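You operate a simulated robot arm through the tools that you are given. There is no shell and no other tool.

You run a simulated robot arm. Do the job below in one go: nothing can be reset, and whatever is moved stays where it is left.

TASK
Gauge the white stand's blue-clip and green-clip tubes and sort them by bore.
Fine: each goes into the stand marked for its bore; gauge on first, off after.

Only the result counts: the job must be done as asked and must still hold three seconds after the hand-in. Knocking over, shifting, dropping, spilling or breaking anything else fails it.

THE ROBOT
A 6-joint arm with a three-finger gripper, fixed in place. Base frame: the origin is on the floor under the middle of its stand, x ahead of it, y to its left, z up. Units: cm, degrees, N and s.
It reaches about 121.3 cm from its shoulder. Its first joint turns from -166.0 to 166.0 degrees. Payload 4.89 kg.
The TCP is the grasp point between the finger pads, 3 cm short of the fingertips. In the tool frame z runs along the fingers and y along their closing line. The gripper opens to 16.4 cm; its body begins 12.5 cm behind the TCP.
Orientation is that of the tool frame in the base frame, as a unit quaternion [x, y, z, w]. With the fingers straight down and closing along the base's y, the tool's x points along the base's -x, its y along +y and its z along -z.

THE INTERFACE
- The arm moves only by the tool arm_command. Its argument "deltas" is a list of rows, each a list of 7 numbers: the finger opening in cm, from 0 to 16.4, then the shift along the tool's x, y, z in cm, then the turn, a rotation vector about the tool's x, y, z in degrees. In form: [[claw, dx, dy, dz, ax, ay, az], ...]. A call has 1 to 20 rows; each row is the pose to reach, as a shift and turn from the pose commanded when the call began, along the tool's axes at that moment. A row lasts 0.2 s, in which the tool goes at most 5 cm and 8.6 degrees; a call with a longer step from one row to the next is refused whole, and so is a gripper value outside its range. Where a pose cannot be reached the arm comes as near as it can. A force on the tool above 90 N (or 10 N above the force at the start of the call, whichever is more), or a blocked arm, ends the call early, and 0.2 s more pass. The fingers move at their own pace (about 10.8 cm/s each) and stop on an object; they squeeze with about 24 N. The grip force told is the motor's: it shows also when the fingers shut on nothing. Time passes only in rows, and 0.2 s behind the last, so rows that repeat a pose let the fingers close. It gives the time, the measured TCP pose, the force on the tool (base axes), the opening and the grip force at its end, in the units of the frame above (readings bear some noise), with the torque about the TCP (base axes, N m) and any sound that the robot's microphone picked up.
- Cameras (640 x 400 px; columns grow to the right, rows downward): "scene" is fixed at [6.48, -49.43, 159.55]; the picture's right is [0.61, -0.79, 0.00], its down [-0.26, -0.20, -0.94] and it looks along [0.74, 0.58, -0.33] (base axes); focal length 312 px, centre (320, 200). "wrist" rides on the gripper at [7.6, -0.2, -15.2] in the tool frame; the picture's right is [0.02, 1.00, 0.00], its down [-0.88, 0.02, -0.47] and it looks along [-0.47, 0.01, 0.88] (tool axes); focal length 247 px, centre (320, 200). There is no depth. A picture from a camera that has moved, and an enlarged one, comes with that camera's place and axes in the base frame and with its lens. The place of the scene camera against the robot may be out by one fixed shift of up to 2.5 cm in any direction.
- camera(camera): a new picture of that camera. The clock stands still meanwhile.
- move_column(by): moves the trunk up (or, below 0, down) by that many cm; the arm rides with it, the base frame stays. It gives what a move gives, with no picture.
- zoom(camera, box): a new picture of the part [left, top, right, bottom] of that camera's present view, enlarged. The clock stands still meanwhile.
- close_job(): hands the job in; it is judged then, once.

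Places have to be worked out from the pictures, the camera data and where the tool is seen. Open the gripper and draw the arm clear of the work before you hand the job in, unless the task says otherwise.

The tools are called by a JSON object that holds its "api" and its "payload". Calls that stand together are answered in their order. arm_command: Moves the arm, as the interface text tells. Its arguments: {"type":"object","properties":{"deltas":{"type":"array"}},"required":["deltas"]} The other tools are called the same way: move_column (by) moves the trunk up or down; camera (camera) takes a picture; zoom (camera, box) takes an enlarged picture of a part of a camera's view; close_job () hands the job in.

At the start:

```text
clock: 0.0
ee_pos: [48.59, 12.57, 138.74]
orientation: [0.001, 1.0, 0.0, 0.0]
contact_force: [0.2, -0.8, 0.0]
ft_torque: [-0.01, -0.02, 0.0]
opening: 16.39
grasp_force: 0.1
trunk travel left (down, up): [-17.5, 21.5]
```

scene: 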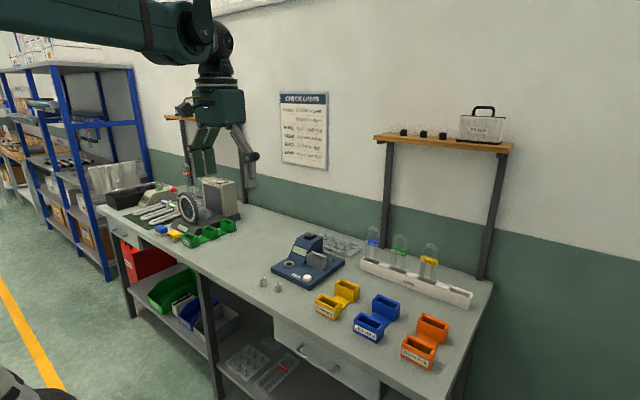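
wrist: 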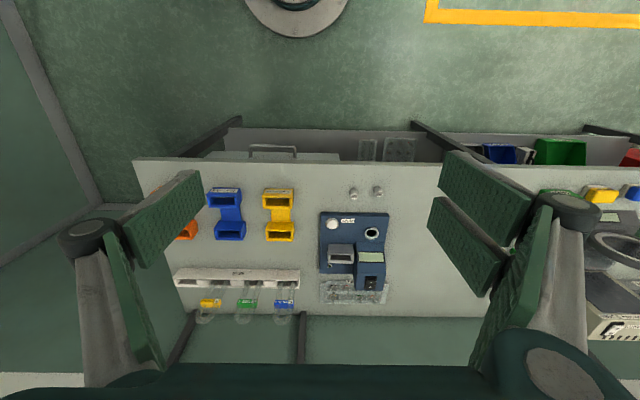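

I'll start by looking closely at the gauge, the white stand and the coloured stands before I move anything.

{"api": "zoom", "payload": {"camera": "scene", "box": [250, 215, 370, 295]}}

{"api": "zoom", "payload": {"camera": "scene", "box": [300, 270, 460, 375]}}

{"api": "zoom", "payload": {"camera": "scene", "box": [345, 220, 485, 312]}}

{"api": "zoom", "payload": {"camera": "scene", "box": [270, 85, 340, 175]}}

{"api": "zoom", "payload": {"camera": "wrist", "box": [160, 170, 420, 335]}}

```text
5.00 times, centred on (310, 255) of scene
camera zoom: at [6.48, -49.43, 159.55], right [0.61, -0.79, 0.0], down [-0.26, -0.2, -0.94], along [0.74, 0.58, -0.33], focal length 1560 px, centre (370, -75)
```

zoom: 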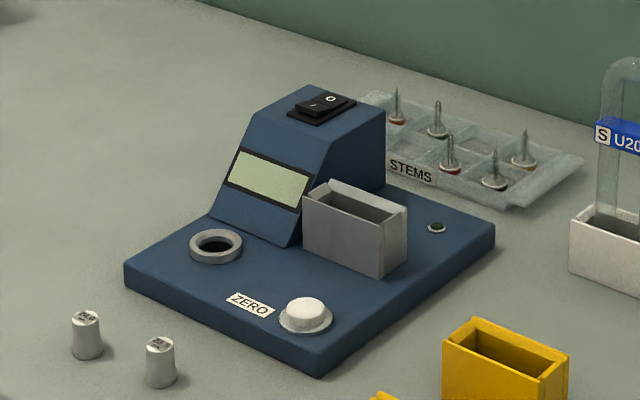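

```text
3.81 times, centred on (380, 322) of scene
camera zoom: at [6.48, -49.43, 159.55], right [0.61, -0.79, 0.0], down [-0.26, -0.2, -0.94], along [0.74, 0.58, -0.33], focal length 1189 px, centre (91, -267)
```

zoom: 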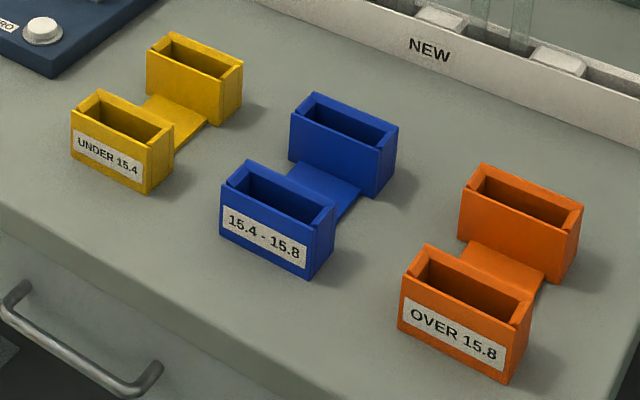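

```text
4.35 times, centred on (415, 266) of scene
camera zoom: at [6.48, -49.43, 159.55], right [0.61, -0.79, 0.0], down [-0.26, -0.2, -0.94], along [0.74, 0.58, -0.33], focal length 1357 px, centre (-93, -87)
```

zoom: 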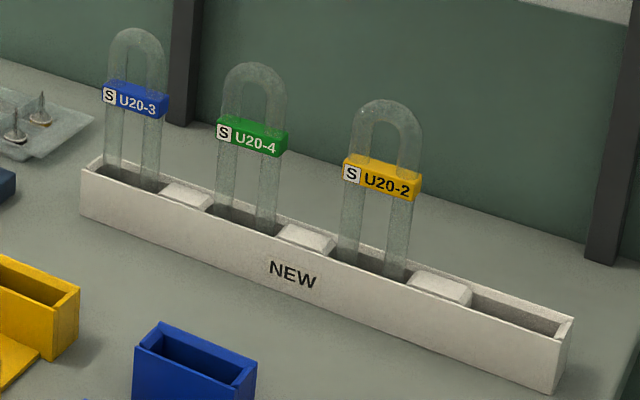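

```text
4.44 times, centred on (305, 130) of scene
camera zoom: at [6.48, -49.43, 159.55], right [0.61, -0.79, 0.0], down [-0.26, -0.2, -0.94], along [0.74, 0.58, -0.33], focal length 1387 px, centre (387, 511)
```

zoom: 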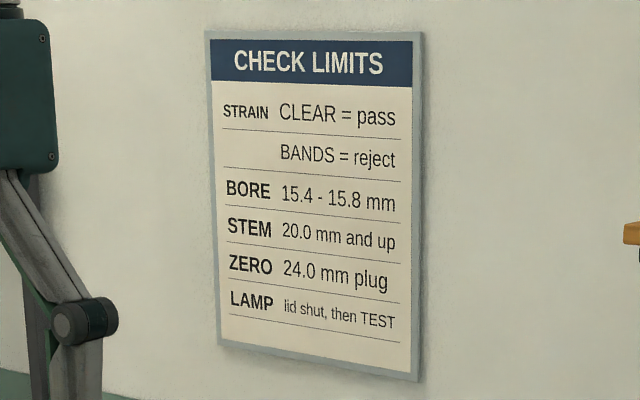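

```text
2.42 times, centred on (290, 252) of wrist
camera zoom: at [41.06, 12.3, 153.96], right [-0.02, 1.0, 0.0], down [0.88, 0.02, 0.47], along [0.47, 0.01, -0.88], focal length 599 px, centre (393, 73)
```

zoom: 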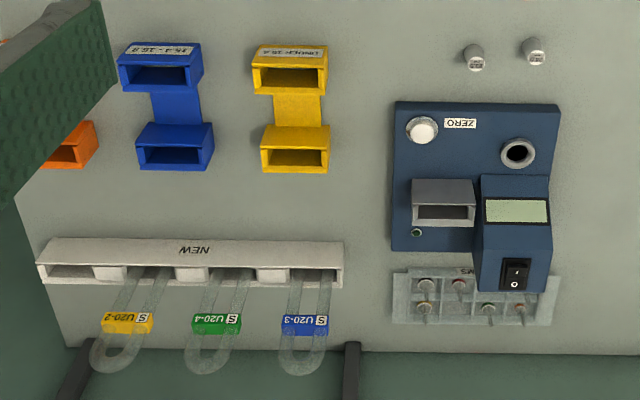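

The gauge has a rocker switch, a display, a round seat, a grey tube cradle and a ZERO button. The chart says to zero with the 24.0 mm plug. I'll bring the wrist camera over the gauge, staying high, to read the details.

{"api": "arm_command", "payload": {"deltas": [[16.4, -4, 1, 1.5, 0, 0, 0], [16.4, -8, 2, 3, 0, 0, 0], [16.4, -12, 3, 4.5, 0, 0, 0], [16.4, -16, 4, 6, 0, 0, 0], [16.4, -20, 5, 7.5, 0, 0, 0], [16.4, -24, 6, 9, 0, 0, 0], [16.4, -24, 6, 9, 0, 0, 0]]}}

{"api": "camera", "payload": {"camera": "wrist"}}

{"api": "camera", "payload": {"camera": "scene"}}

```text
clock: 1.6
ee_pos: [72.78, 18.44, 129.73]
orientation: [0.0, 1.0, 0.001, 0.0]
contact_force: [-0.4, -0.6, -0.6]
ft_torque: [-0.05, 0.21, 0.0]
opening: 16.42
grasp_force: 0.0
trunk travel left (down, up): [-17.5, 21.5]
```

```text
taken
camera wrist: at [65.14, 18.21, 145.04], right [-0.02, 1.0, 0.0], down [0.88, 0.02, 0.47], along [0.47, 0.01, -0.88], focal length 247 px, centre (320, 200)
```

wrist: 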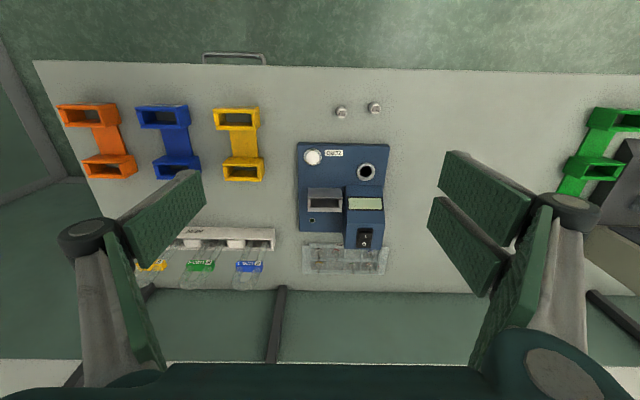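

```text
taken
```

scene: 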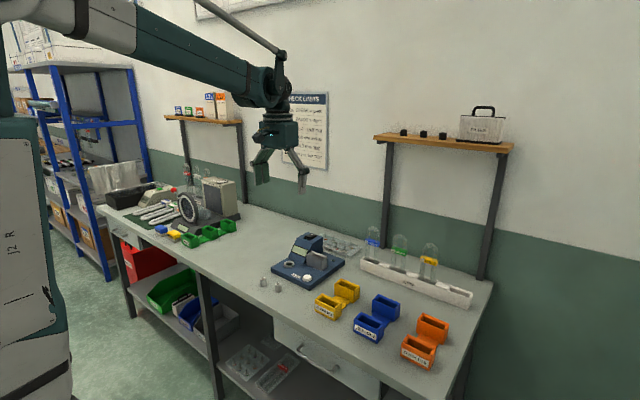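

The gauge is now in view below the wrist. I'll enlarge it to read the switch, display and plug labels.

{"api": "zoom", "payload": {"camera": "wrist", "box": [285, 90, 405, 165]}}

{"api": "zoom", "payload": {"camera": "wrist", "box": [285, 170, 405, 280]}}

{"api": "zoom", "payload": {"camera": "scene", "box": [255, 270, 295, 295]}}

{"api": "zoom", "payload": {"camera": "scene", "box": [290, 228, 330, 253]}}

```text
5.33 times, centred on (345, 128) of wrist
camera zoom: at [65.14, 18.21, 145.04], right [-0.02, 1.0, 0.0], down [0.88, 0.02, 0.47], along [0.47, 0.01, -0.88], focal length 1317 px, centre (187, 587)
```

zoom: 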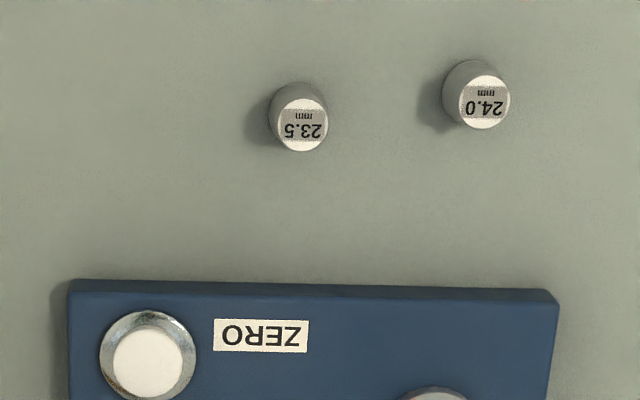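

```text
3.64 times, centred on (345, 225) of wrist
camera zoom: at [65.14, 18.21, 145.04], right [-0.02, 1.0, 0.0], down [0.88, 0.02, 0.47], along [0.47, 0.01, -0.88], focal length 898 px, centre (229, 109)
```

zoom: 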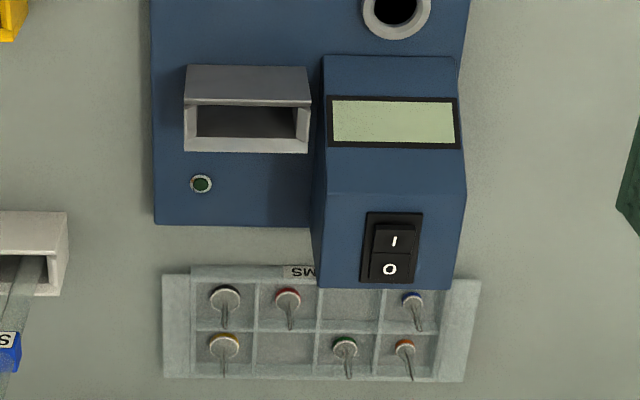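

```text
16.00 times, centred on (275, 282) of scene
camera zoom: at [6.48, -49.43, 159.55], right [0.61, -0.79, 0.0], down [-0.26, -0.2, -0.94], along [0.74, 0.58, -0.33], focal length 4994 px, centre (1040, -1120)
```

zoom: 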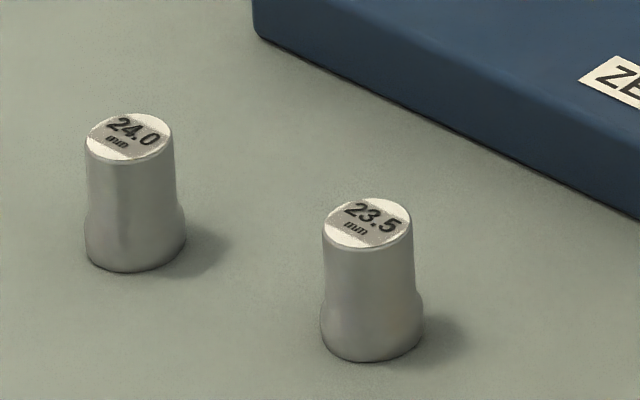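

```text
16.00 times, centred on (310, 240) of scene
camera zoom: at [6.48, -49.43, 159.55], right [0.61, -0.79, 0.0], down [-0.26, -0.2, -0.94], along [0.74, 0.58, -0.33], focal length 4994 px, centre (480, -448)
```

zoom: 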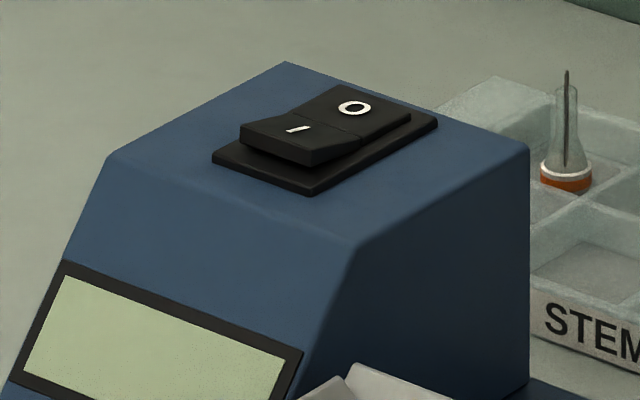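

The plugs are marked 23.5 (right) and 24.0 (left), and the switch is at O, so the gauge is off. I'll lower the camera to get better parallax on the table height and the positions of the objects.

{"api": "arm_command", "payload": {"deltas": [[16.4, 1.4, 0.7, 3.5, 0, 0, 0], [16.4, 2.7, 1.4, 7, 0, 0, 0], [16.4, 4.1, 2.1, 10.6, 0, 0, 0], [16.4, 5.4, 2.8, 14.2, 0, 0, 0], [16.4, 6.8, 3.6, 17.7, 0, 0, 0], [16.4, 6.8, 3.6, 17.7, 0, 0, 0]]}}

{"api": "camera", "payload": {"camera": "wrist"}}

{"api": "zoom", "payload": {"camera": "wrist", "box": [240, 40, 440, 165]}}

{"api": "zoom", "payload": {"camera": "wrist", "box": [240, 150, 440, 275]}}

```text
clock: 3.0
ee_pos: [66.01, 22.06, 112.23]
orientation: [0.0, 1.0, 0.0, -0.001]
contact_force: [-0.9, -0.2, -0.9]
ft_torque: [0.0, 0.02, -0.02]
opening: 16.41
grasp_force: 0.1
trunk travel left (down, up): [-17.5, 21.5]
```

```text
taken
camera wrist: at [58.24, 21.86, 127.43], right [-0.02, 1.0, 0.0], down [0.88, 0.02, 0.47], along [0.47, 0.01, -0.88], focal length 247 px, centre (320, 200)
```

wrist: 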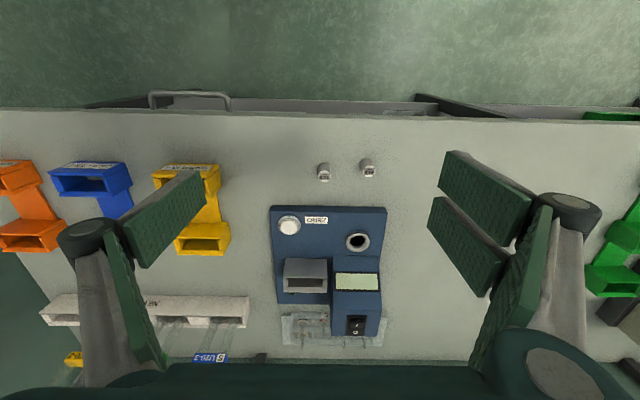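

```text
3.20 times, centred on (340, 102) of wrist
camera zoom: at [58.24, 21.86, 127.43], right [-0.02, 1.0, 0.0], down [0.88, 0.02, 0.47], along [0.47, 0.01, -0.88], focal length 790 px, centre (256, 512)
```

zoom: 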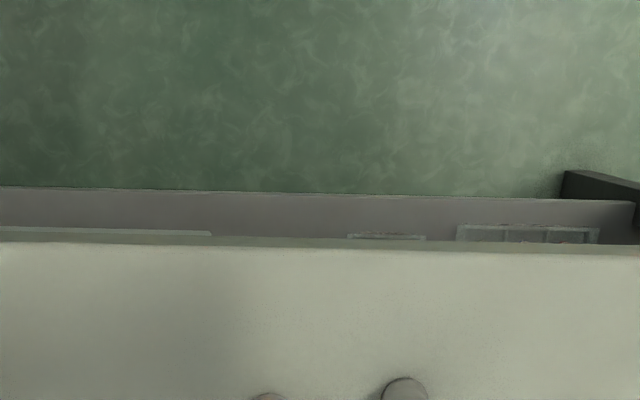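

```text
3.20 times, centred on (340, 212) of wrist
camera zoom: at [58.24, 21.86, 127.43], right [-0.02, 1.0, 0.0], down [0.88, 0.02, 0.47], along [0.47, 0.01, -0.88], focal length 790 px, centre (256, 160)
```

zoom: 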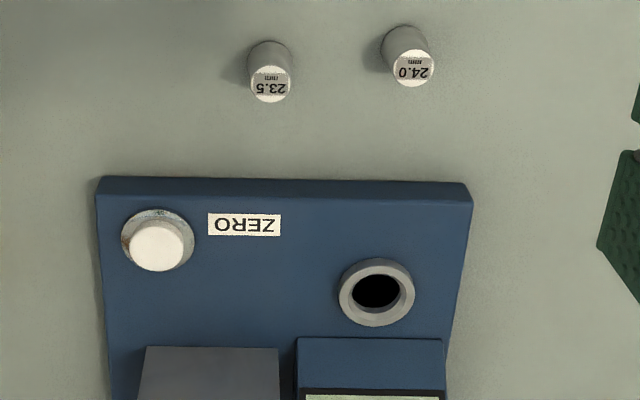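

From parallax I place the ZERO button at about (82.6, 17.0, 91.7), the 24.0 plug top at (72.2, 29.6, 92) and the switch at (100.5, 29.4, 97). Next I'll close the empty gripper in free air to see the shape of the fingertips.

{"api": "arm_command", "payload": {"deltas": [[12, 0, 0, -2, 0, 0, 0], [8, 0, 0, -4, 0, 0, 0], [4, 0, 0, -6, 0, 0, 0], [0, 0, 0, -6, 0, 0, 0], [0, 0, 0, -6, 0, 0, 0], [0, 0, 0, -6, 0, 0, 0]]}}

{"api": "camera", "payload": {"camera": "wrist"}}

{"api": "zoom", "payload": {"camera": "scene", "box": [200, 80, 360, 240]}}

```text
clock: 4.4
ee_pos: [65.99, 22.37, 118.05]
orientation: [0.001, 1.0, 0.0, -0.001]
contact_force: [0.0, 0.8, -0.5]
ft_torque: [-0.01, 0.01, 0.02]
opening: 0.0
grasp_force: 24.1
trunk travel left (down, up): [-17.5, 21.5]
```

```text
taken
camera wrist: at [58.28, 21.98, 133.33], right [-0.02, 1.0, 0.0], down [0.88, 0.02, 0.47], along [0.47, 0.01, -0.88], focal length 247 px, centre (320, 200)
```

wrist: 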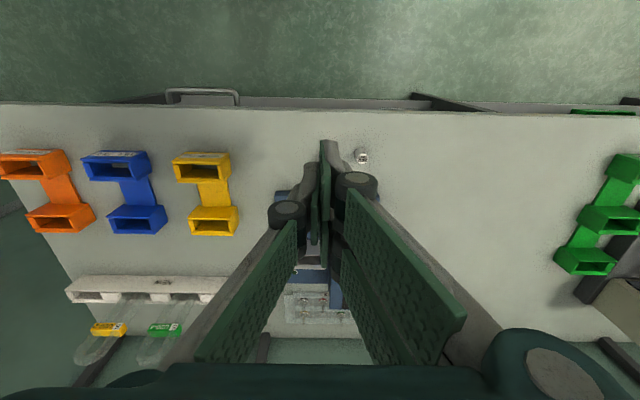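

```text
2.50 times, centred on (280, 160) of scene
camera zoom: at [6.48, -49.43, 159.55], right [0.61, -0.79, 0.0], down [-0.26, -0.2, -0.94], along [0.74, 0.58, -0.33], focal length 780 px, centre (420, 300)
```

zoom: 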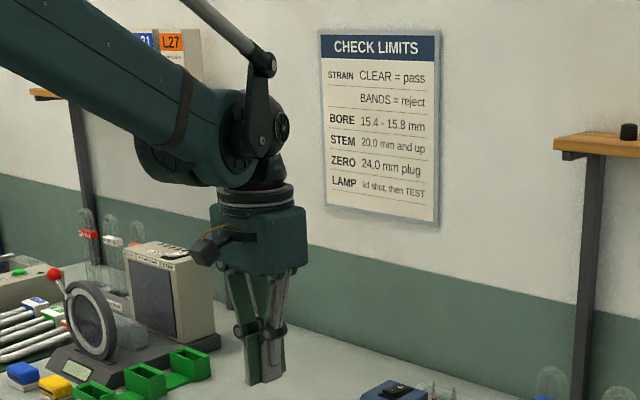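

I'll look more closely at the closed fingertips from both cameras.

{"api": "zoom", "payload": {"camera": "scene", "box": [276, 175, 326, 240]}}

{"api": "zoom", "payload": {"camera": "wrist", "box": [250, 120, 400, 260]}}

```text
6.15 times, centred on (301, 208) of scene
camera zoom: at [6.48, -49.43, 159.55], right [0.61, -0.79, 0.0], down [-0.26, -0.2, -0.94], along [0.74, 0.58, -0.33], focal length 1921 px, centre (437, 154)
```

zoom: 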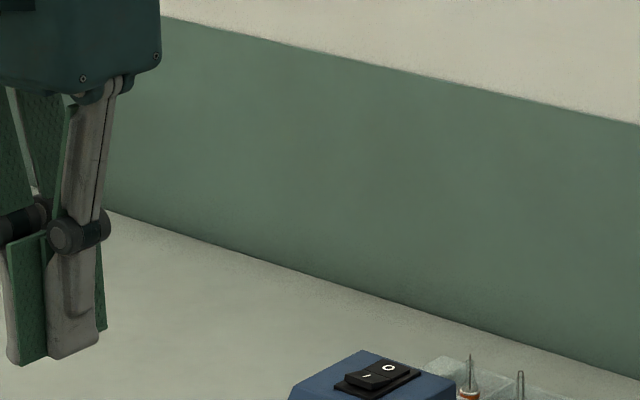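

```text
2.86 times, centred on (325, 190) of wrist
camera zoom: at [58.28, 21.98, 133.33], right [-0.02, 1.0, 0.0], down [0.88, 0.02, 0.47], along [0.47, 0.01, -0.88], focal length 706 px, centre (306, 229)
```

zoom: 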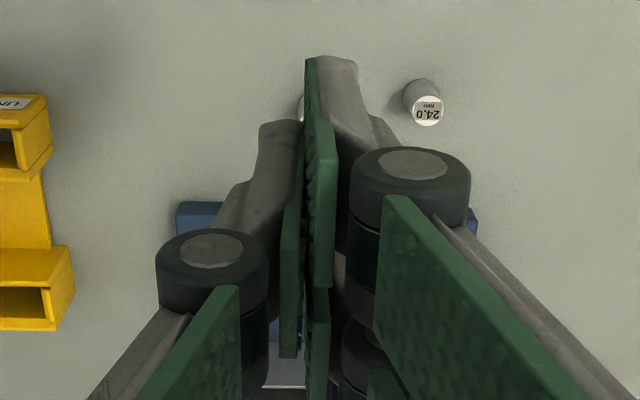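

Each finger tip is about 1.3 cm thick and the pads close flat together. I'll reopen and move over the gauge for an unobstructed close view of the switch, cradle and ring.

{"api": "arm_command", "payload": {"deltas": [[16.4, -4, 0.4, 0, 0, 0, 0], [16.4, -8, 0.8, 0, 0, 0, 0], [16.4, -12, 1.2, 0, 0, 0, 0], [16.4, -16, 1.5, 1, 0, 0, 0], [16.4, -19, 1.8, 2, 0, 0, 0], [16.4, -19, 1.8, 2, 0, 0, 0]]}}

{"api": "camera", "payload": {"camera": "wrist"}}

{"api": "zoom", "payload": {"camera": "wrist", "box": [210, 100, 440, 245]}}

{"api": "zoom", "payload": {"camera": "wrist", "box": [210, 200, 440, 345]}}

```text
clock: 5.8
ee_pos: [84.92, 24.08, 115.92]
orientation: [0.001, 1.0, 0.0, 0.0]
contact_force: [1.0, 0.1, 0.2]
ft_torque: [-0.01, 0.12, 0.01]
opening: 16.37
grasp_force: 0.0
trunk travel left (down, up): [-17.5, 21.5]
```

```text
taken
camera wrist: at [77.4, 23.83, 131.16], right [-0.02, 1.0, 0.0], down [0.88, 0.02, 0.47], along [0.47, 0.01, -0.88], focal length 247 px, centre (320, 200)
```

wrist: 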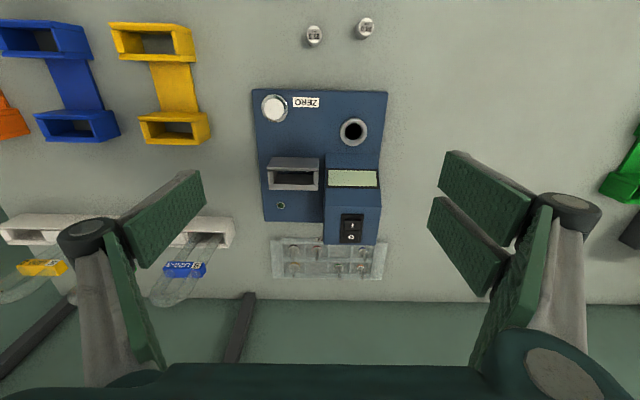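

```text
2.76 times, centred on (325, 172) of wrist
camera zoom: at [77.4, 23.83, 131.16], right [-0.02, 1.0, 0.0], down [0.88, 0.02, 0.47], along [0.47, 0.01, -0.88], focal length 681 px, centre (306, 276)
```

zoom: 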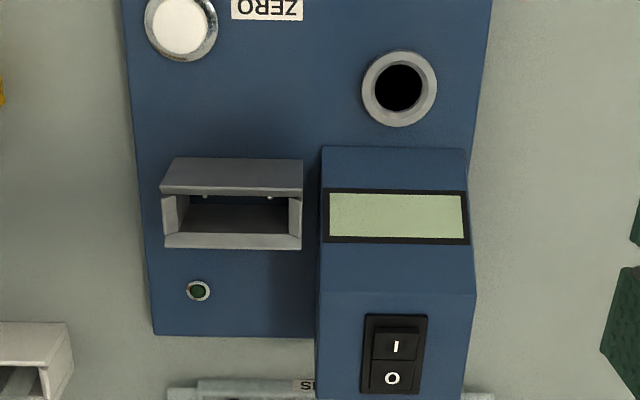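

```text
2.76 times, centred on (325, 272) of wrist
camera zoom: at [77.4, 23.83, 131.16], right [-0.02, 1.0, 0.0], down [0.88, 0.02, 0.47], along [0.47, 0.01, -0.88], focal length 681 px, centre (306, 0)
```

zoom: 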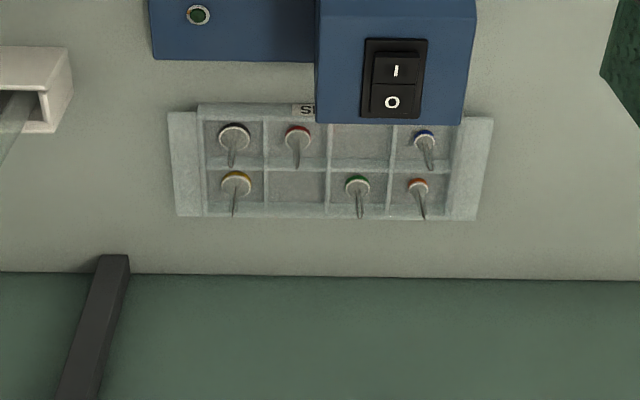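

The ring is at about (86.3, 29.5, 90.6), the ZERO button at (82.9, 17.0, 91.3), and the I half of the rocker covers x 98.3–100.9 at y 29.8. I'll close the fingers and hover just above the I half, keeping the tips forward of the pivot.

{"api": "arm_command", "payload": {"deltas": [[8, -3, 1.5, 0, 0, 0, 0], [4, -6, 3, 0, 0, 0, 0], [0, -9, 4.5, 0, 0, 0, 0], [0, -12.26, 5.8, 2, 0, 0, 0], [0, -12.26, 5.8, 5, 0, 0, 0], [0, -12.26, 5.8, 8, 0, 0, 0], [0, -12.26, 5.8, 10.5, 0, 0, 0], [0, -12.26, 5.8, 12.5, 0, 0, 0], [0, -12.26, 5.8, 12.5, 0, 0, 0]]}}

{"api": "zoom", "payload": {"camera": "scene", "box": [270, 200, 370, 265]}}

{"api": "camera", "payload": {"camera": "wrist"}}

```text
clock: 7.8
ee_pos: [97.24, 29.9, 103.58]
orientation: [0.0, 1.0, -0.001, 0.001]
contact_force: [-0.2, 0.0, -0.6]
ft_torque: [0.01, -0.04, 0.0]
opening: 0.02
grasp_force: 24.0
trunk travel left (down, up): [-17.5, 21.5]
```

```text
6.15 times, centred on (320, 232) of scene
camera zoom: at [6.48, -49.43, 159.55], right [0.61, -0.79, 0.0], down [-0.26, -0.2, -0.94], along [0.74, 0.58, -0.33], focal length 1921 px, centre (320, 0)
```

zoom: 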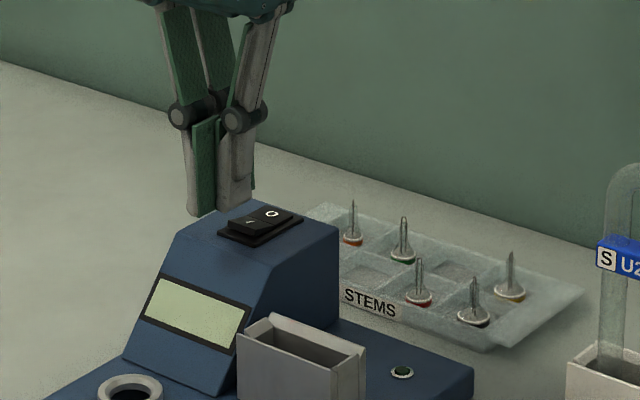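

```text
taken
camera wrist: at [89.57, 29.6, 118.77], right [-0.02, 1.0, 0.0], down [0.88, 0.02, 0.47], along [0.47, 0.01, -0.88], focal length 247 px, centre (320, 200)
```

wrist: 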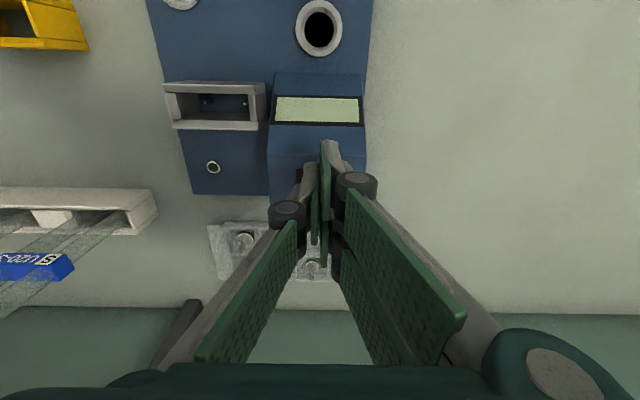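

The tips hover a couple of centimetres above the switch. I'll zoom in tightly to check their alignment with the I half before pressing.

{"api": "zoom", "payload": {"camera": "scene", "box": [295, 215, 327, 245]}}

{"api": "zoom", "payload": {"camera": "wrist", "box": [250, 70, 390, 270]}}

```text
13.33 times, centred on (311, 230) of scene
camera zoom: at [6.48, -49.43, 159.55], right [0.61, -0.79, 0.0], down [-0.26, -0.2, -0.94], along [0.74, 0.58, -0.33], focal length 4161 px, centre (440, -200)
```

zoom: 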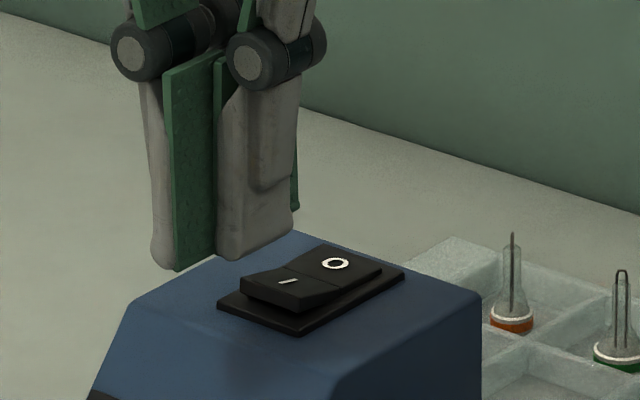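

```text
2.00 times, centred on (320, 170) of wrist
camera zoom: at [89.57, 29.6, 118.77], right [-0.02, 1.0, 0.0], down [0.88, 0.02, 0.47], along [0.47, 0.01, -0.88], focal length 494 px, centre (320, 260)
```

zoom: 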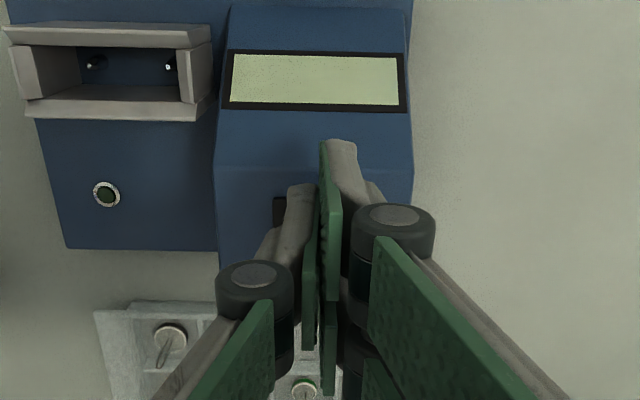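

The tips line up in y, but the rocker's front edge is at about x 99, slightly further back than I had it. I'll shift 0.8 cm forward and descend slowly, watching the force.

{"api": "arm_command", "payload": {"deltas": [[0, -0.8, -0.05, 0, 0, 0, 0], [0, -0.8, -0.05, 1.0, 0, 0, 0], [0, -0.8, -0.05, 2.0, 0, 0, 0], [0, -0.8, -0.05, 2.5, 0, 0, 0], [0, -0.8, -0.05, 2.9, 0, 0, 0], [0, -0.8, -0.05, 3.2, 0, 0, 0]]}}

{"api": "zoom", "payload": {"camera": "scene", "box": [295, 215, 327, 245]}}

```text
clock: 9.1
ee_pos: [98.08, 29.75, 101.3]
orientation: [-0.001, 1.0, 0.001, 0.003]
contact_force: [-8.5, -1.2, 43.8]
ft_torque: [0.06, -0.81, 0.1]
opening: 0.6
grasp_force: 44.9
trunk travel left (down, up): [-17.5, 21.5]
stopped in row 6: the force on the tool passed its limit at 100 N (the readings are from after the stop); the commanded pose is now the measured one
```

```text
13.33 times, centred on (311, 230) of scene
camera zoom: at [6.48, -49.43, 159.55], right [0.61, -0.79, 0.0], down [-0.26, -0.2, -0.94], along [0.74, 0.58, -0.33], focal length 4161 px, centre (440, -200)
```

zoom: 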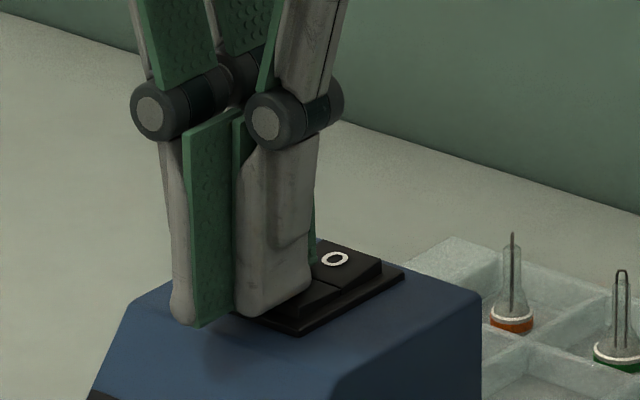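

The force limit stopped the press, and the O half now looks raised, so the switch has probably gone over. I'll lift and check the display.

{"api": "arm_command", "payload": {"deltas": [[0, 0, 0, -1, 0, 0, 0], [0, 0, 0, -4, 0, 0, 0], [0, 2, 0, -8, 0, 0, 0], [0, 5, 0, -11, 0, 0, 0], [0, 5, 0, -11, 0, 0, 0]]}}

{"api": "zoom", "payload": {"camera": "scene", "box": [275, 225, 355, 290]}}

{"api": "zoom", "payload": {"camera": "scene", "box": [290, 230, 330, 260]}}

```text
clock: 10.3
ee_pos: [92.8, 29.83, 112.01]
orientation: [-0.001, 1.0, 0.001, 0.002]
contact_force: [-0.9, -0.1, 0.8]
ft_torque: [0.09, -0.19, 0.01]
opening: 0.01
grasp_force: 45.0
trunk travel left (down, up): [-17.5, 21.5]
```

```text
6.15 times, centred on (315, 258) of scene
camera zoom: at [6.48, -49.43, 159.55], right [0.61, -0.79, 0.0], down [-0.26, -0.2, -0.94], along [0.74, 0.58, -0.33], focal length 1921 px, centre (351, -154)
```

zoom: 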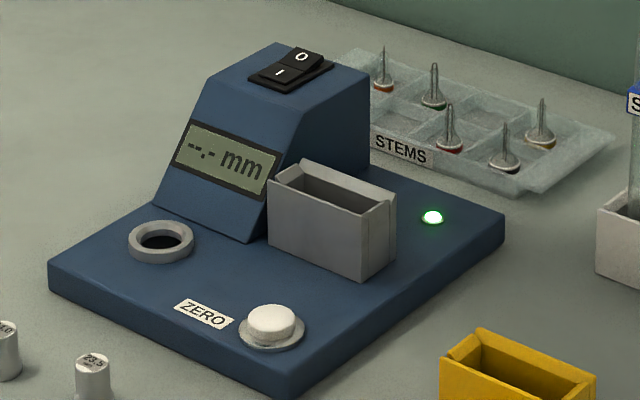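

```text
13.33 times, centred on (310, 245) of scene
camera zoom: at [6.48, -49.43, 159.55], right [0.61, -0.79, 0.0], down [-0.26, -0.2, -0.94], along [0.74, 0.58, -0.33], focal length 4161 px, centre (453, -400)
```

zoom: 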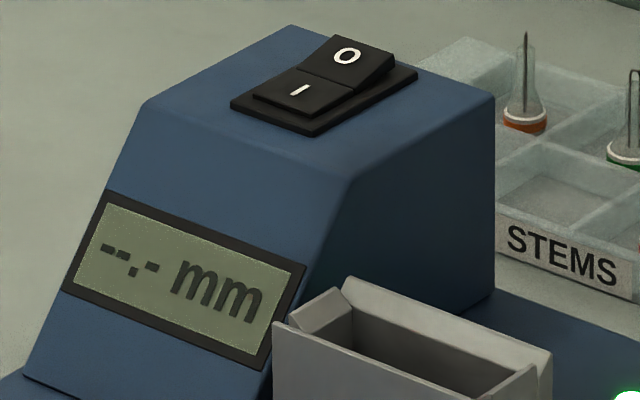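

The gauge is on: the lamp is green and the display shows "--.- mm". Next comes zeroing with the 24.0 plug, so I'll move over it with the gripper open for a precise look.

{"api": "arm_command", "payload": {"deltas": [[4, 4, 0, 0, 0, 0, 0], [8, 8, 0, 0, 0, 0, 0], [12, 12, 0, 1, 0, 0, 0], [16.4, 16, 0, 2, 0, 0, 0], [16.4, 20, 0, 3, 0, 0, 0], [16.4, 24, -0.1, 4.5, 0, 0, 0], [16.4, 27, -0.2, 6, 0, 0, 0], [16.4, 27, -0.2, 6, 0, 0, 0]]}}

{"api": "camera", "payload": {"camera": "wrist"}}

{"api": "zoom", "payload": {"camera": "wrist", "box": [240, 160, 400, 260]}}

```text
clock: 12.1
ee_pos: [65.91, 29.61, 105.61]
orientation: [0.0, 1.0, 0.0, 0.002]
contact_force: [-0.9, 0.6, -0.4]
ft_torque: [0.02, -0.08, 0.0]
opening: 16.41
grasp_force: 0.1
trunk travel left (down, up): [-17.5, 21.5]
```

```text
taken
camera wrist: at [58.24, 29.39, 120.76], right [-0.02, 1.0, 0.0], down [0.88, 0.02, 0.48], along [0.48, 0.01, -0.88], focal length 247 px, centre (320, 200)
```

wrist: 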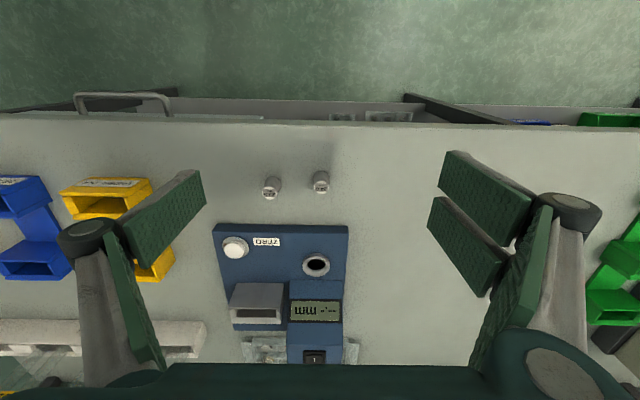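

```text
4.00 times, centred on (320, 210) of wrist
camera zoom: at [58.24, 29.39, 120.76], right [-0.02, 1.0, 0.0], down [0.88, 0.02, 0.48], along [0.48, 0.01, -0.88], focal length 988 px, centre (320, 160)
```

zoom: 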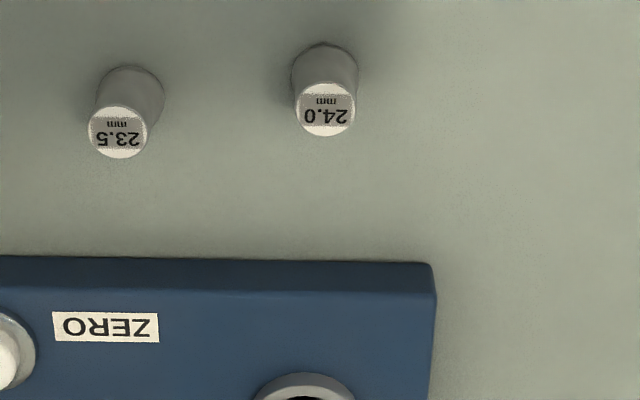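

The plug top sits near (72.1, 29.8, 91.5). I'll take out the small 0.2° tilt, centre above the plug and come down partway to check alignment.

{"api": "arm_command", "payload": {"deltas": [[16.4, -2, 0.05, 2, 0, 0.2, 0], [16.4, -4, 0.1, 5, 0, 0.2, 0], [16.4, -6.1, 0.15, 7, 0, 0.2, 0], [12, -6.1, 0.15, 8, 0, 0.2, 0], [9, -6.1, 0.15, 8, 0, 0.2, 0], [9, -6.1, 0.15, 8, 0, 0.2, 0]]}}

{"api": "camera", "payload": {"camera": "wrist"}}

{"api": "zoom", "payload": {"camera": "wrist", "box": [240, 100, 400, 220]}}

{"api": "zoom", "payload": {"camera": "scene", "box": [240, 225, 300, 300]}}

```text
clock: 13.5
ee_pos: [72.24, 29.68, 97.54]
orientation: [-0.001, 1.0, 0.001, 0.001]
contact_force: [0.4, -0.5, -0.5]
ft_torque: [-0.05, 0.0, 0.0]
opening: 9.02
grasp_force: 0.0
trunk travel left (down, up): [-17.5, 21.5]
```

```text
taken
camera wrist: at [64.62, 29.4, 112.87], right [-0.02, 1.0, 0.0], down [0.88, 0.02, 0.47], along [0.47, 0.01, -0.88], focal length 247 px, centre (320, 200)
```

wrist: 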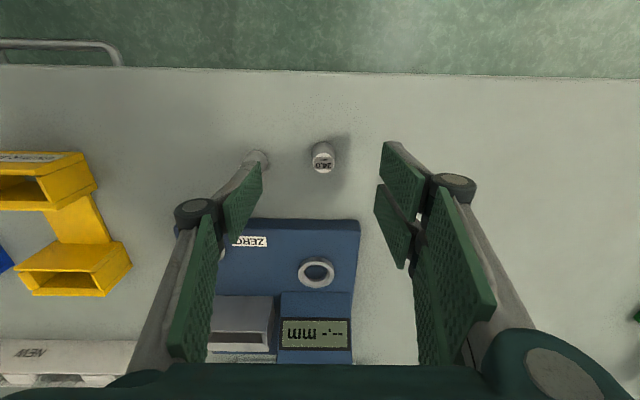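

```text
3.33 times, centred on (320, 160) of wrist
camera zoom: at [64.62, 29.4, 112.87], right [-0.02, 1.0, 0.0], down [0.88, 0.02, 0.47], along [0.47, 0.01, -0.88], focal length 823 px, centre (320, 333)
```

zoom: 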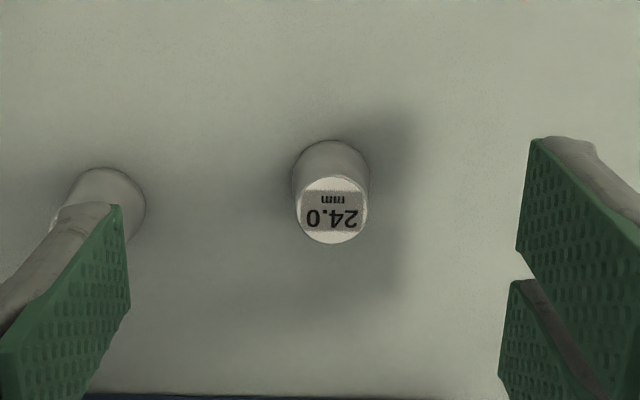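

```text
5.33 times, centred on (270, 262) of scene
camera zoom: at [6.48, -49.43, 159.55], right [0.61, -0.79, 0.0], down [-0.26, -0.2, -0.94], along [0.74, 0.58, -0.33], focal length 1664 px, centre (587, -133)
```

zoom: 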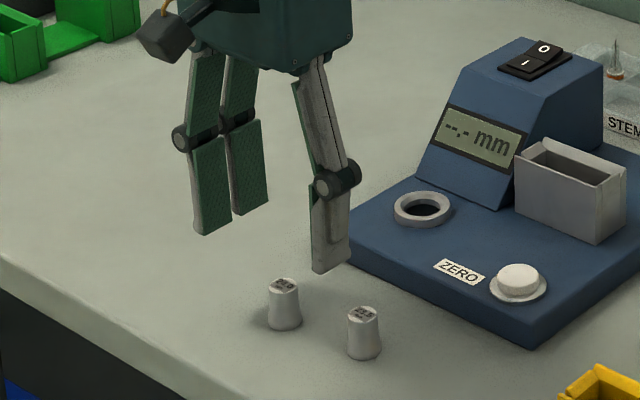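

The plug is centred in x and about 0.2 cm to +y of the gripper. I'll shift that amount, descend around its upper shank with the tips above the flare, and check before closing.

{"api": "arm_command", "payload": {"deltas": [[9, 0, 0.2, 1.5, 0, 0, 0], [7, 0, 0.2, 3, 0, 0, 0], [5, 0, 0.2, 4, 0, 0, 0], [4, 0, 0.2, 4.6, 0, 0, 0], [4, 0, 0.2, 4.6, 0, 0, 0]]}}

{"api": "zoom", "payload": {"camera": "wrist", "box": [240, 110, 400, 230]}}

{"api": "zoom", "payload": {"camera": "scene", "box": [250, 255, 290, 295]}}

```text
clock: 14.7
ee_pos: [72.3, 29.87, 93.13]
orientation: [-0.001, 1.0, 0.0, 0.001]
contact_force: [-0.8, 0.5, -0.2]
ft_torque: [-0.02, 0.04, 0.03]
opening: 4.01
grasp_force: 0.1
trunk travel left (down, up): [-17.5, 21.5]
```

```text
3.33 times, centred on (320, 170) of wrist
camera zoom: at [64.6, 29.67, 108.3], right [-0.02, 1.0, 0.0], down [0.88, 0.02, 0.47], along [0.47, 0.01, -0.88], focal length 823 px, centre (320, 300)
```

zoom: 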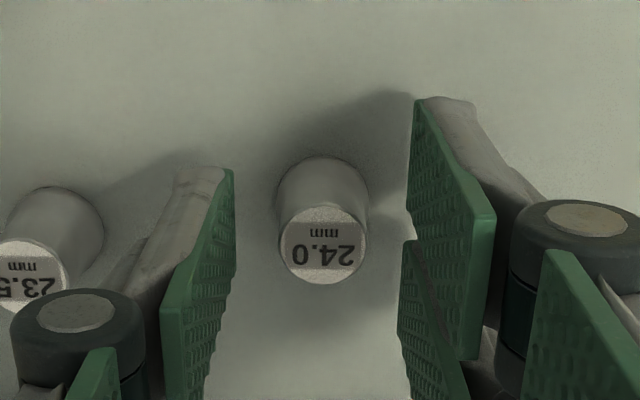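

```text
10.00 times, centred on (270, 275) of scene
camera zoom: at [6.48, -49.43, 159.55], right [0.61, -0.79, 0.0], down [-0.26, -0.2, -0.94], along [0.74, 0.58, -0.33], focal length 3121 px, centre (820, -550)
```

zoom: 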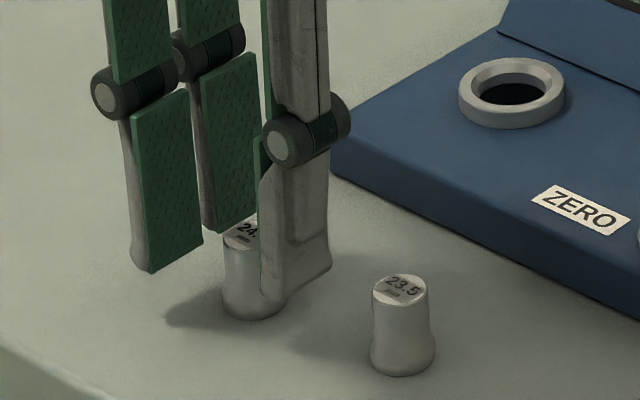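

The plug is midway between the pads, with the tips about 1 cm above the table, right at the flare shoulder. I'll rise 0.2 cm and close on the upper shank.

{"api": "arm_command", "payload": {"deltas": [[4, 0, 0, -0.2, 0, 0, 0], [3, 0, 0, -0.2, 0, 0, 0], [2.4, 0, 0, -0.2, 0, 0, 0], [1.6, 0, 0, -0.2, 0, 0, 0], [0.5, 0, 0, -0.2, 0, 0, 0], [0.5, 0, 0, -0.2, 0, 0, 0], [0.5, 0, 0, -0.2, 0, 0, 0]]}}

{"api": "zoom", "payload": {"camera": "wrist", "box": [240, 110, 400, 230]}}

```text
clock: 16.3
ee_pos: [72.3, 29.93, 93.32]
orientation: [-0.001, 1.0, 0.0, 0.001]
contact_force: [-0.1, 0.6, 0.7]
ft_torque: [-0.04, -0.02, 0.0]
opening: 1.95
grasp_force: 23.6
trunk travel left (down, up): [-17.5, 21.5]
```

```text
3.33 times, centred on (320, 170) of wrist
camera zoom: at [64.62, 29.66, 108.57], right [-0.02, 1.0, 0.0], down [0.88, 0.02, 0.47], along [0.47, 0.01, -0.88], focal length 823 px, centre (320, 300)
```

zoom: 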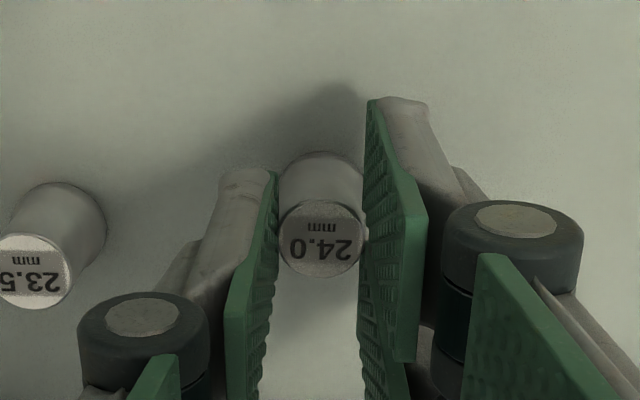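

The plug is held, with the opening at 1.95 cm. I'll lift it clear and check the grip.

{"api": "arm_command", "payload": {"deltas": [[0.5, 0, 0, -0.5, 0, 0, 0], [0.5, 0, 0, -2, 0, 0, 0], [0.5, 0, 0, -5, 0, 0, 0], [0.5, 0, 0, -8, 0, 0, 0], [0.5, 0, 0, -8, 0, 0, 0]]}}

{"api": "zoom", "payload": {"camera": "scene", "box": [235, 225, 305, 300]}}

{"api": "camera", "payload": {"camera": "wrist"}}

```text
clock: 17.5
ee_pos: [72.13, 29.8, 101.39]
orientation: [-0.001, 1.0, 0.001, 0.001]
contact_force: [-0.6, 0.0, 0.8]
ft_torque: [0.02, -0.06, 0.01]
opening: 0.51
grasp_force: 0.1
trunk travel left (down, up): [-17.5, 21.5]
```

```text
5.33 times, centred on (270, 262) of scene
camera zoom: at [6.48, -49.43, 159.55], right [0.61, -0.79, 0.0], down [-0.26, -0.2, -0.94], along [0.74, 0.58, -0.33], focal length 1664 px, centre (587, -133)
```

zoom: 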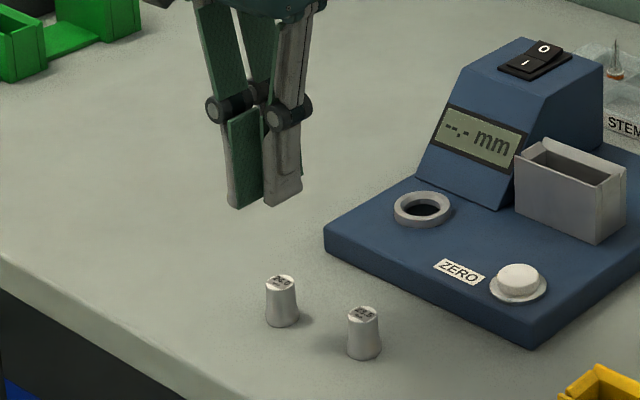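

```text
taken
camera wrist: at [64.55, 29.57, 116.62], right [-0.02, 1.0, 0.0], down [0.88, 0.02, 0.47], along [0.47, 0.01, -0.88], focal length 247 px, centre (320, 200)
```

wrist: 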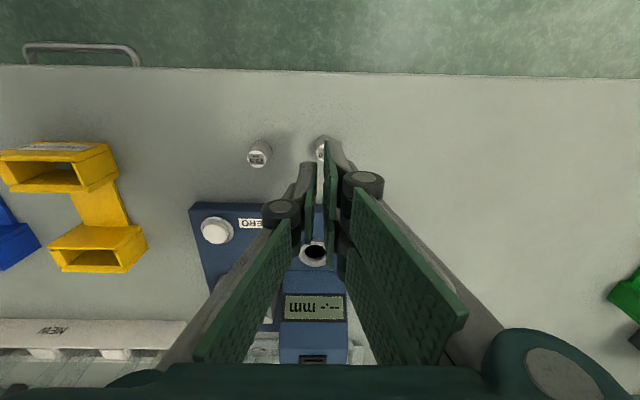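

The plug slipped out and is standing where it was, because the tips only overlapped its top by about 0.9 cm. I'll reopen and recheck from above before gripping deeper.

{"api": "arm_command", "payload": {"deltas": [[3, 0, 0, 0, 0, 0, 0], [6, 0, 0, 1, 0, 0, 0], [6, 0, 0, 3, 0, 0, 0], [6, 0, 0, 4, 0, 0, 0], [6, 0, 0, 4, 0, 0, 0]]}}

{"api": "zoom", "payload": {"camera": "wrist", "box": [240, 100, 400, 220]}}

{"api": "zoom", "payload": {"camera": "scene", "box": [250, 265, 290, 295]}}

```text
clock: 18.7
ee_pos: [72.19, 30.02, 97.37]
orientation: [-0.001, 1.0, 0.001, 0.0]
contact_force: [0.5, 0.5, 0.6]
ft_torque: [-0.04, 0.02, 0.0]
opening: 6.01
grasp_force: 0.0
trunk travel left (down, up): [-17.5, 21.5]
```

```text
3.33 times, centred on (320, 160) of wrist
camera zoom: at [64.52, 29.71, 112.62], right [-0.02, 1.0, 0.0], down [0.88, 0.02, 0.47], along [0.47, 0.01, -0.88], focal length 823 px, centre (320, 333)
```

zoom: 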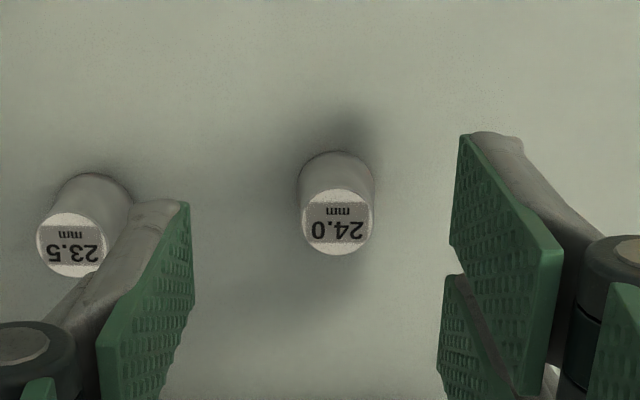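

```text
13.33 times, centred on (270, 280) of scene
camera zoom: at [6.48, -49.43, 159.55], right [0.61, -0.79, 0.0], down [-0.26, -0.2, -0.94], along [0.74, 0.58, -0.33], focal length 4161 px, centre (987, -867)
```

zoom: 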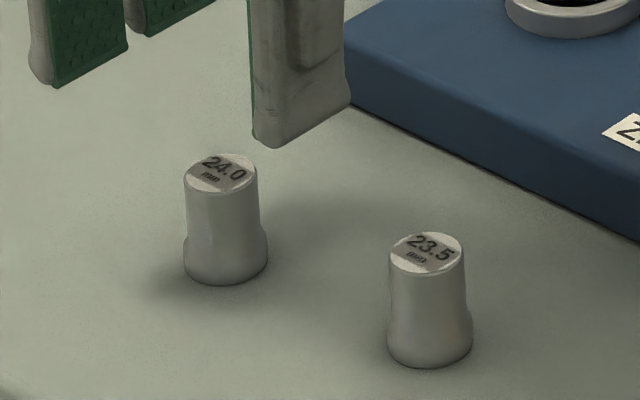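

The plug is now about 0.44 cm to +y and 0.2 cm further forward of the gripper centre. I'll re-centre and go roughly 0.7 cm deeper than before.

{"api": "arm_command", "payload": {"deltas": [[6, -0.2, 0.44, 1, 0, 0, 0], [6, -0.2, 0.44, 2.5, 0, 0, 0], [5, -0.2, 0.44, 3.8, 0, 0, 0], [4, -0.2, 0.44, 4.5, 0, 0, 0], [4, -0.2, 0.44, 4.8, 0, 0, 0], [4, -0.2, 0.44, 4.8, 0, 0, 0]]}}

{"api": "zoom", "payload": {"camera": "wrist", "box": [240, 110, 400, 230]}}

{"api": "zoom", "payload": {"camera": "scene", "box": [250, 260, 290, 290]}}

```text
clock: 20.1
ee_pos: [72.45, 30.43, 92.57]
orientation: [-0.001, 1.0, 0.0, 0.001]
contact_force: [-0.4, -0.2, 0.0]
ft_torque: [0.02, 0.02, 0.01]
opening: 4.02
grasp_force: 0.0
trunk travel left (down, up): [-17.5, 21.5]
```

```text
3.33 times, centred on (320, 170) of wrist
camera zoom: at [64.76, 30.08, 107.86], right [-0.02, 1.0, 0.0], down [0.88, 0.02, 0.47], along [0.47, 0.01, -0.88], focal length 823 px, centre (320, 300)
```

zoom: 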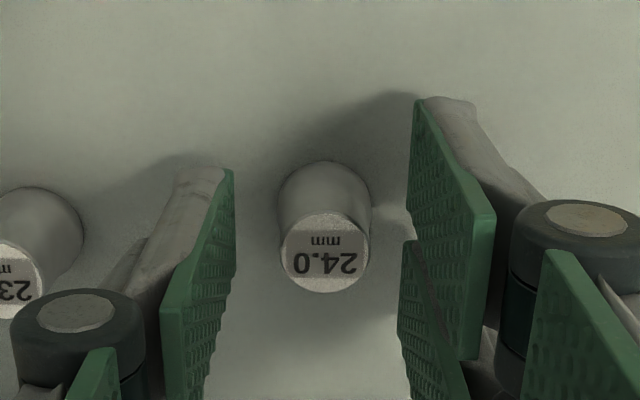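

```text
13.33 times, centred on (270, 275) of scene
camera zoom: at [6.48, -49.43, 159.55], right [0.61, -0.79, 0.0], down [-0.26, -0.2, -0.94], along [0.74, 0.58, -0.33], focal length 4161 px, centre (987, -800)
```

zoom: 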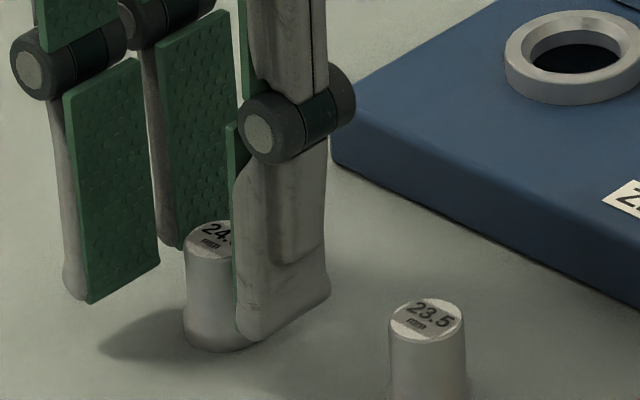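

The plug is centred and the tips overlap it deeper now. I'll close and check the opening before lifting slowly.

{"api": "arm_command", "payload": {"deltas": [[3, 0, 0, 0, 0, 0, 0], [2.4, 0, 0, 0, 0, 0, 0], [1.5, 0, 0, 0, 0, 0, 0], [0, 0, 0, 0, 0, 0, 0], [0, 0, 0, 0, 0, 0, 0], [0, 0, 0, 0, 0, 0, 0], [0, 0, 0, 0, 0, 0, 0]]}}

{"api": "zoom", "payload": {"camera": "wrist", "box": [240, 110, 400, 230]}}

{"api": "zoom", "payload": {"camera": "scene", "box": [250, 260, 290, 290]}}

```text
clock: 21.7
ee_pos: [72.52, 30.39, 92.64]
orientation: [-0.001, 1.0, 0.001, 0.001]
contact_force: [0.0, 0.1, -0.4]
ft_torque: [-0.01, 0.03, -0.03]
opening: 1.94
grasp_force: 24.2
trunk travel left (down, up): [-17.5, 21.5]
```

```text
3.33 times, centred on (320, 170) of wrist
camera zoom: at [64.75, 30.08, 107.87], right [-0.02, 1.0, 0.0], down [0.88, 0.02, 0.47], along [0.47, 0.01, -0.88], focal length 823 px, centre (320, 300)
```

zoom: 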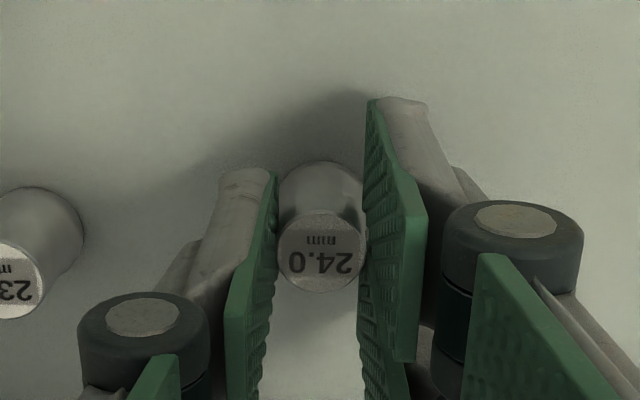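

```text
13.33 times, centred on (270, 275) of scene
camera zoom: at [6.48, -49.43, 159.55], right [0.61, -0.79, 0.0], down [-0.26, -0.2, -0.94], along [0.74, 0.58, -0.33], focal length 4161 px, centre (987, -800)
```

zoom: 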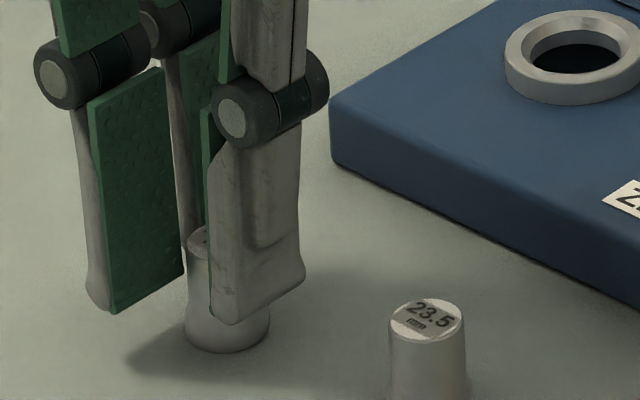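

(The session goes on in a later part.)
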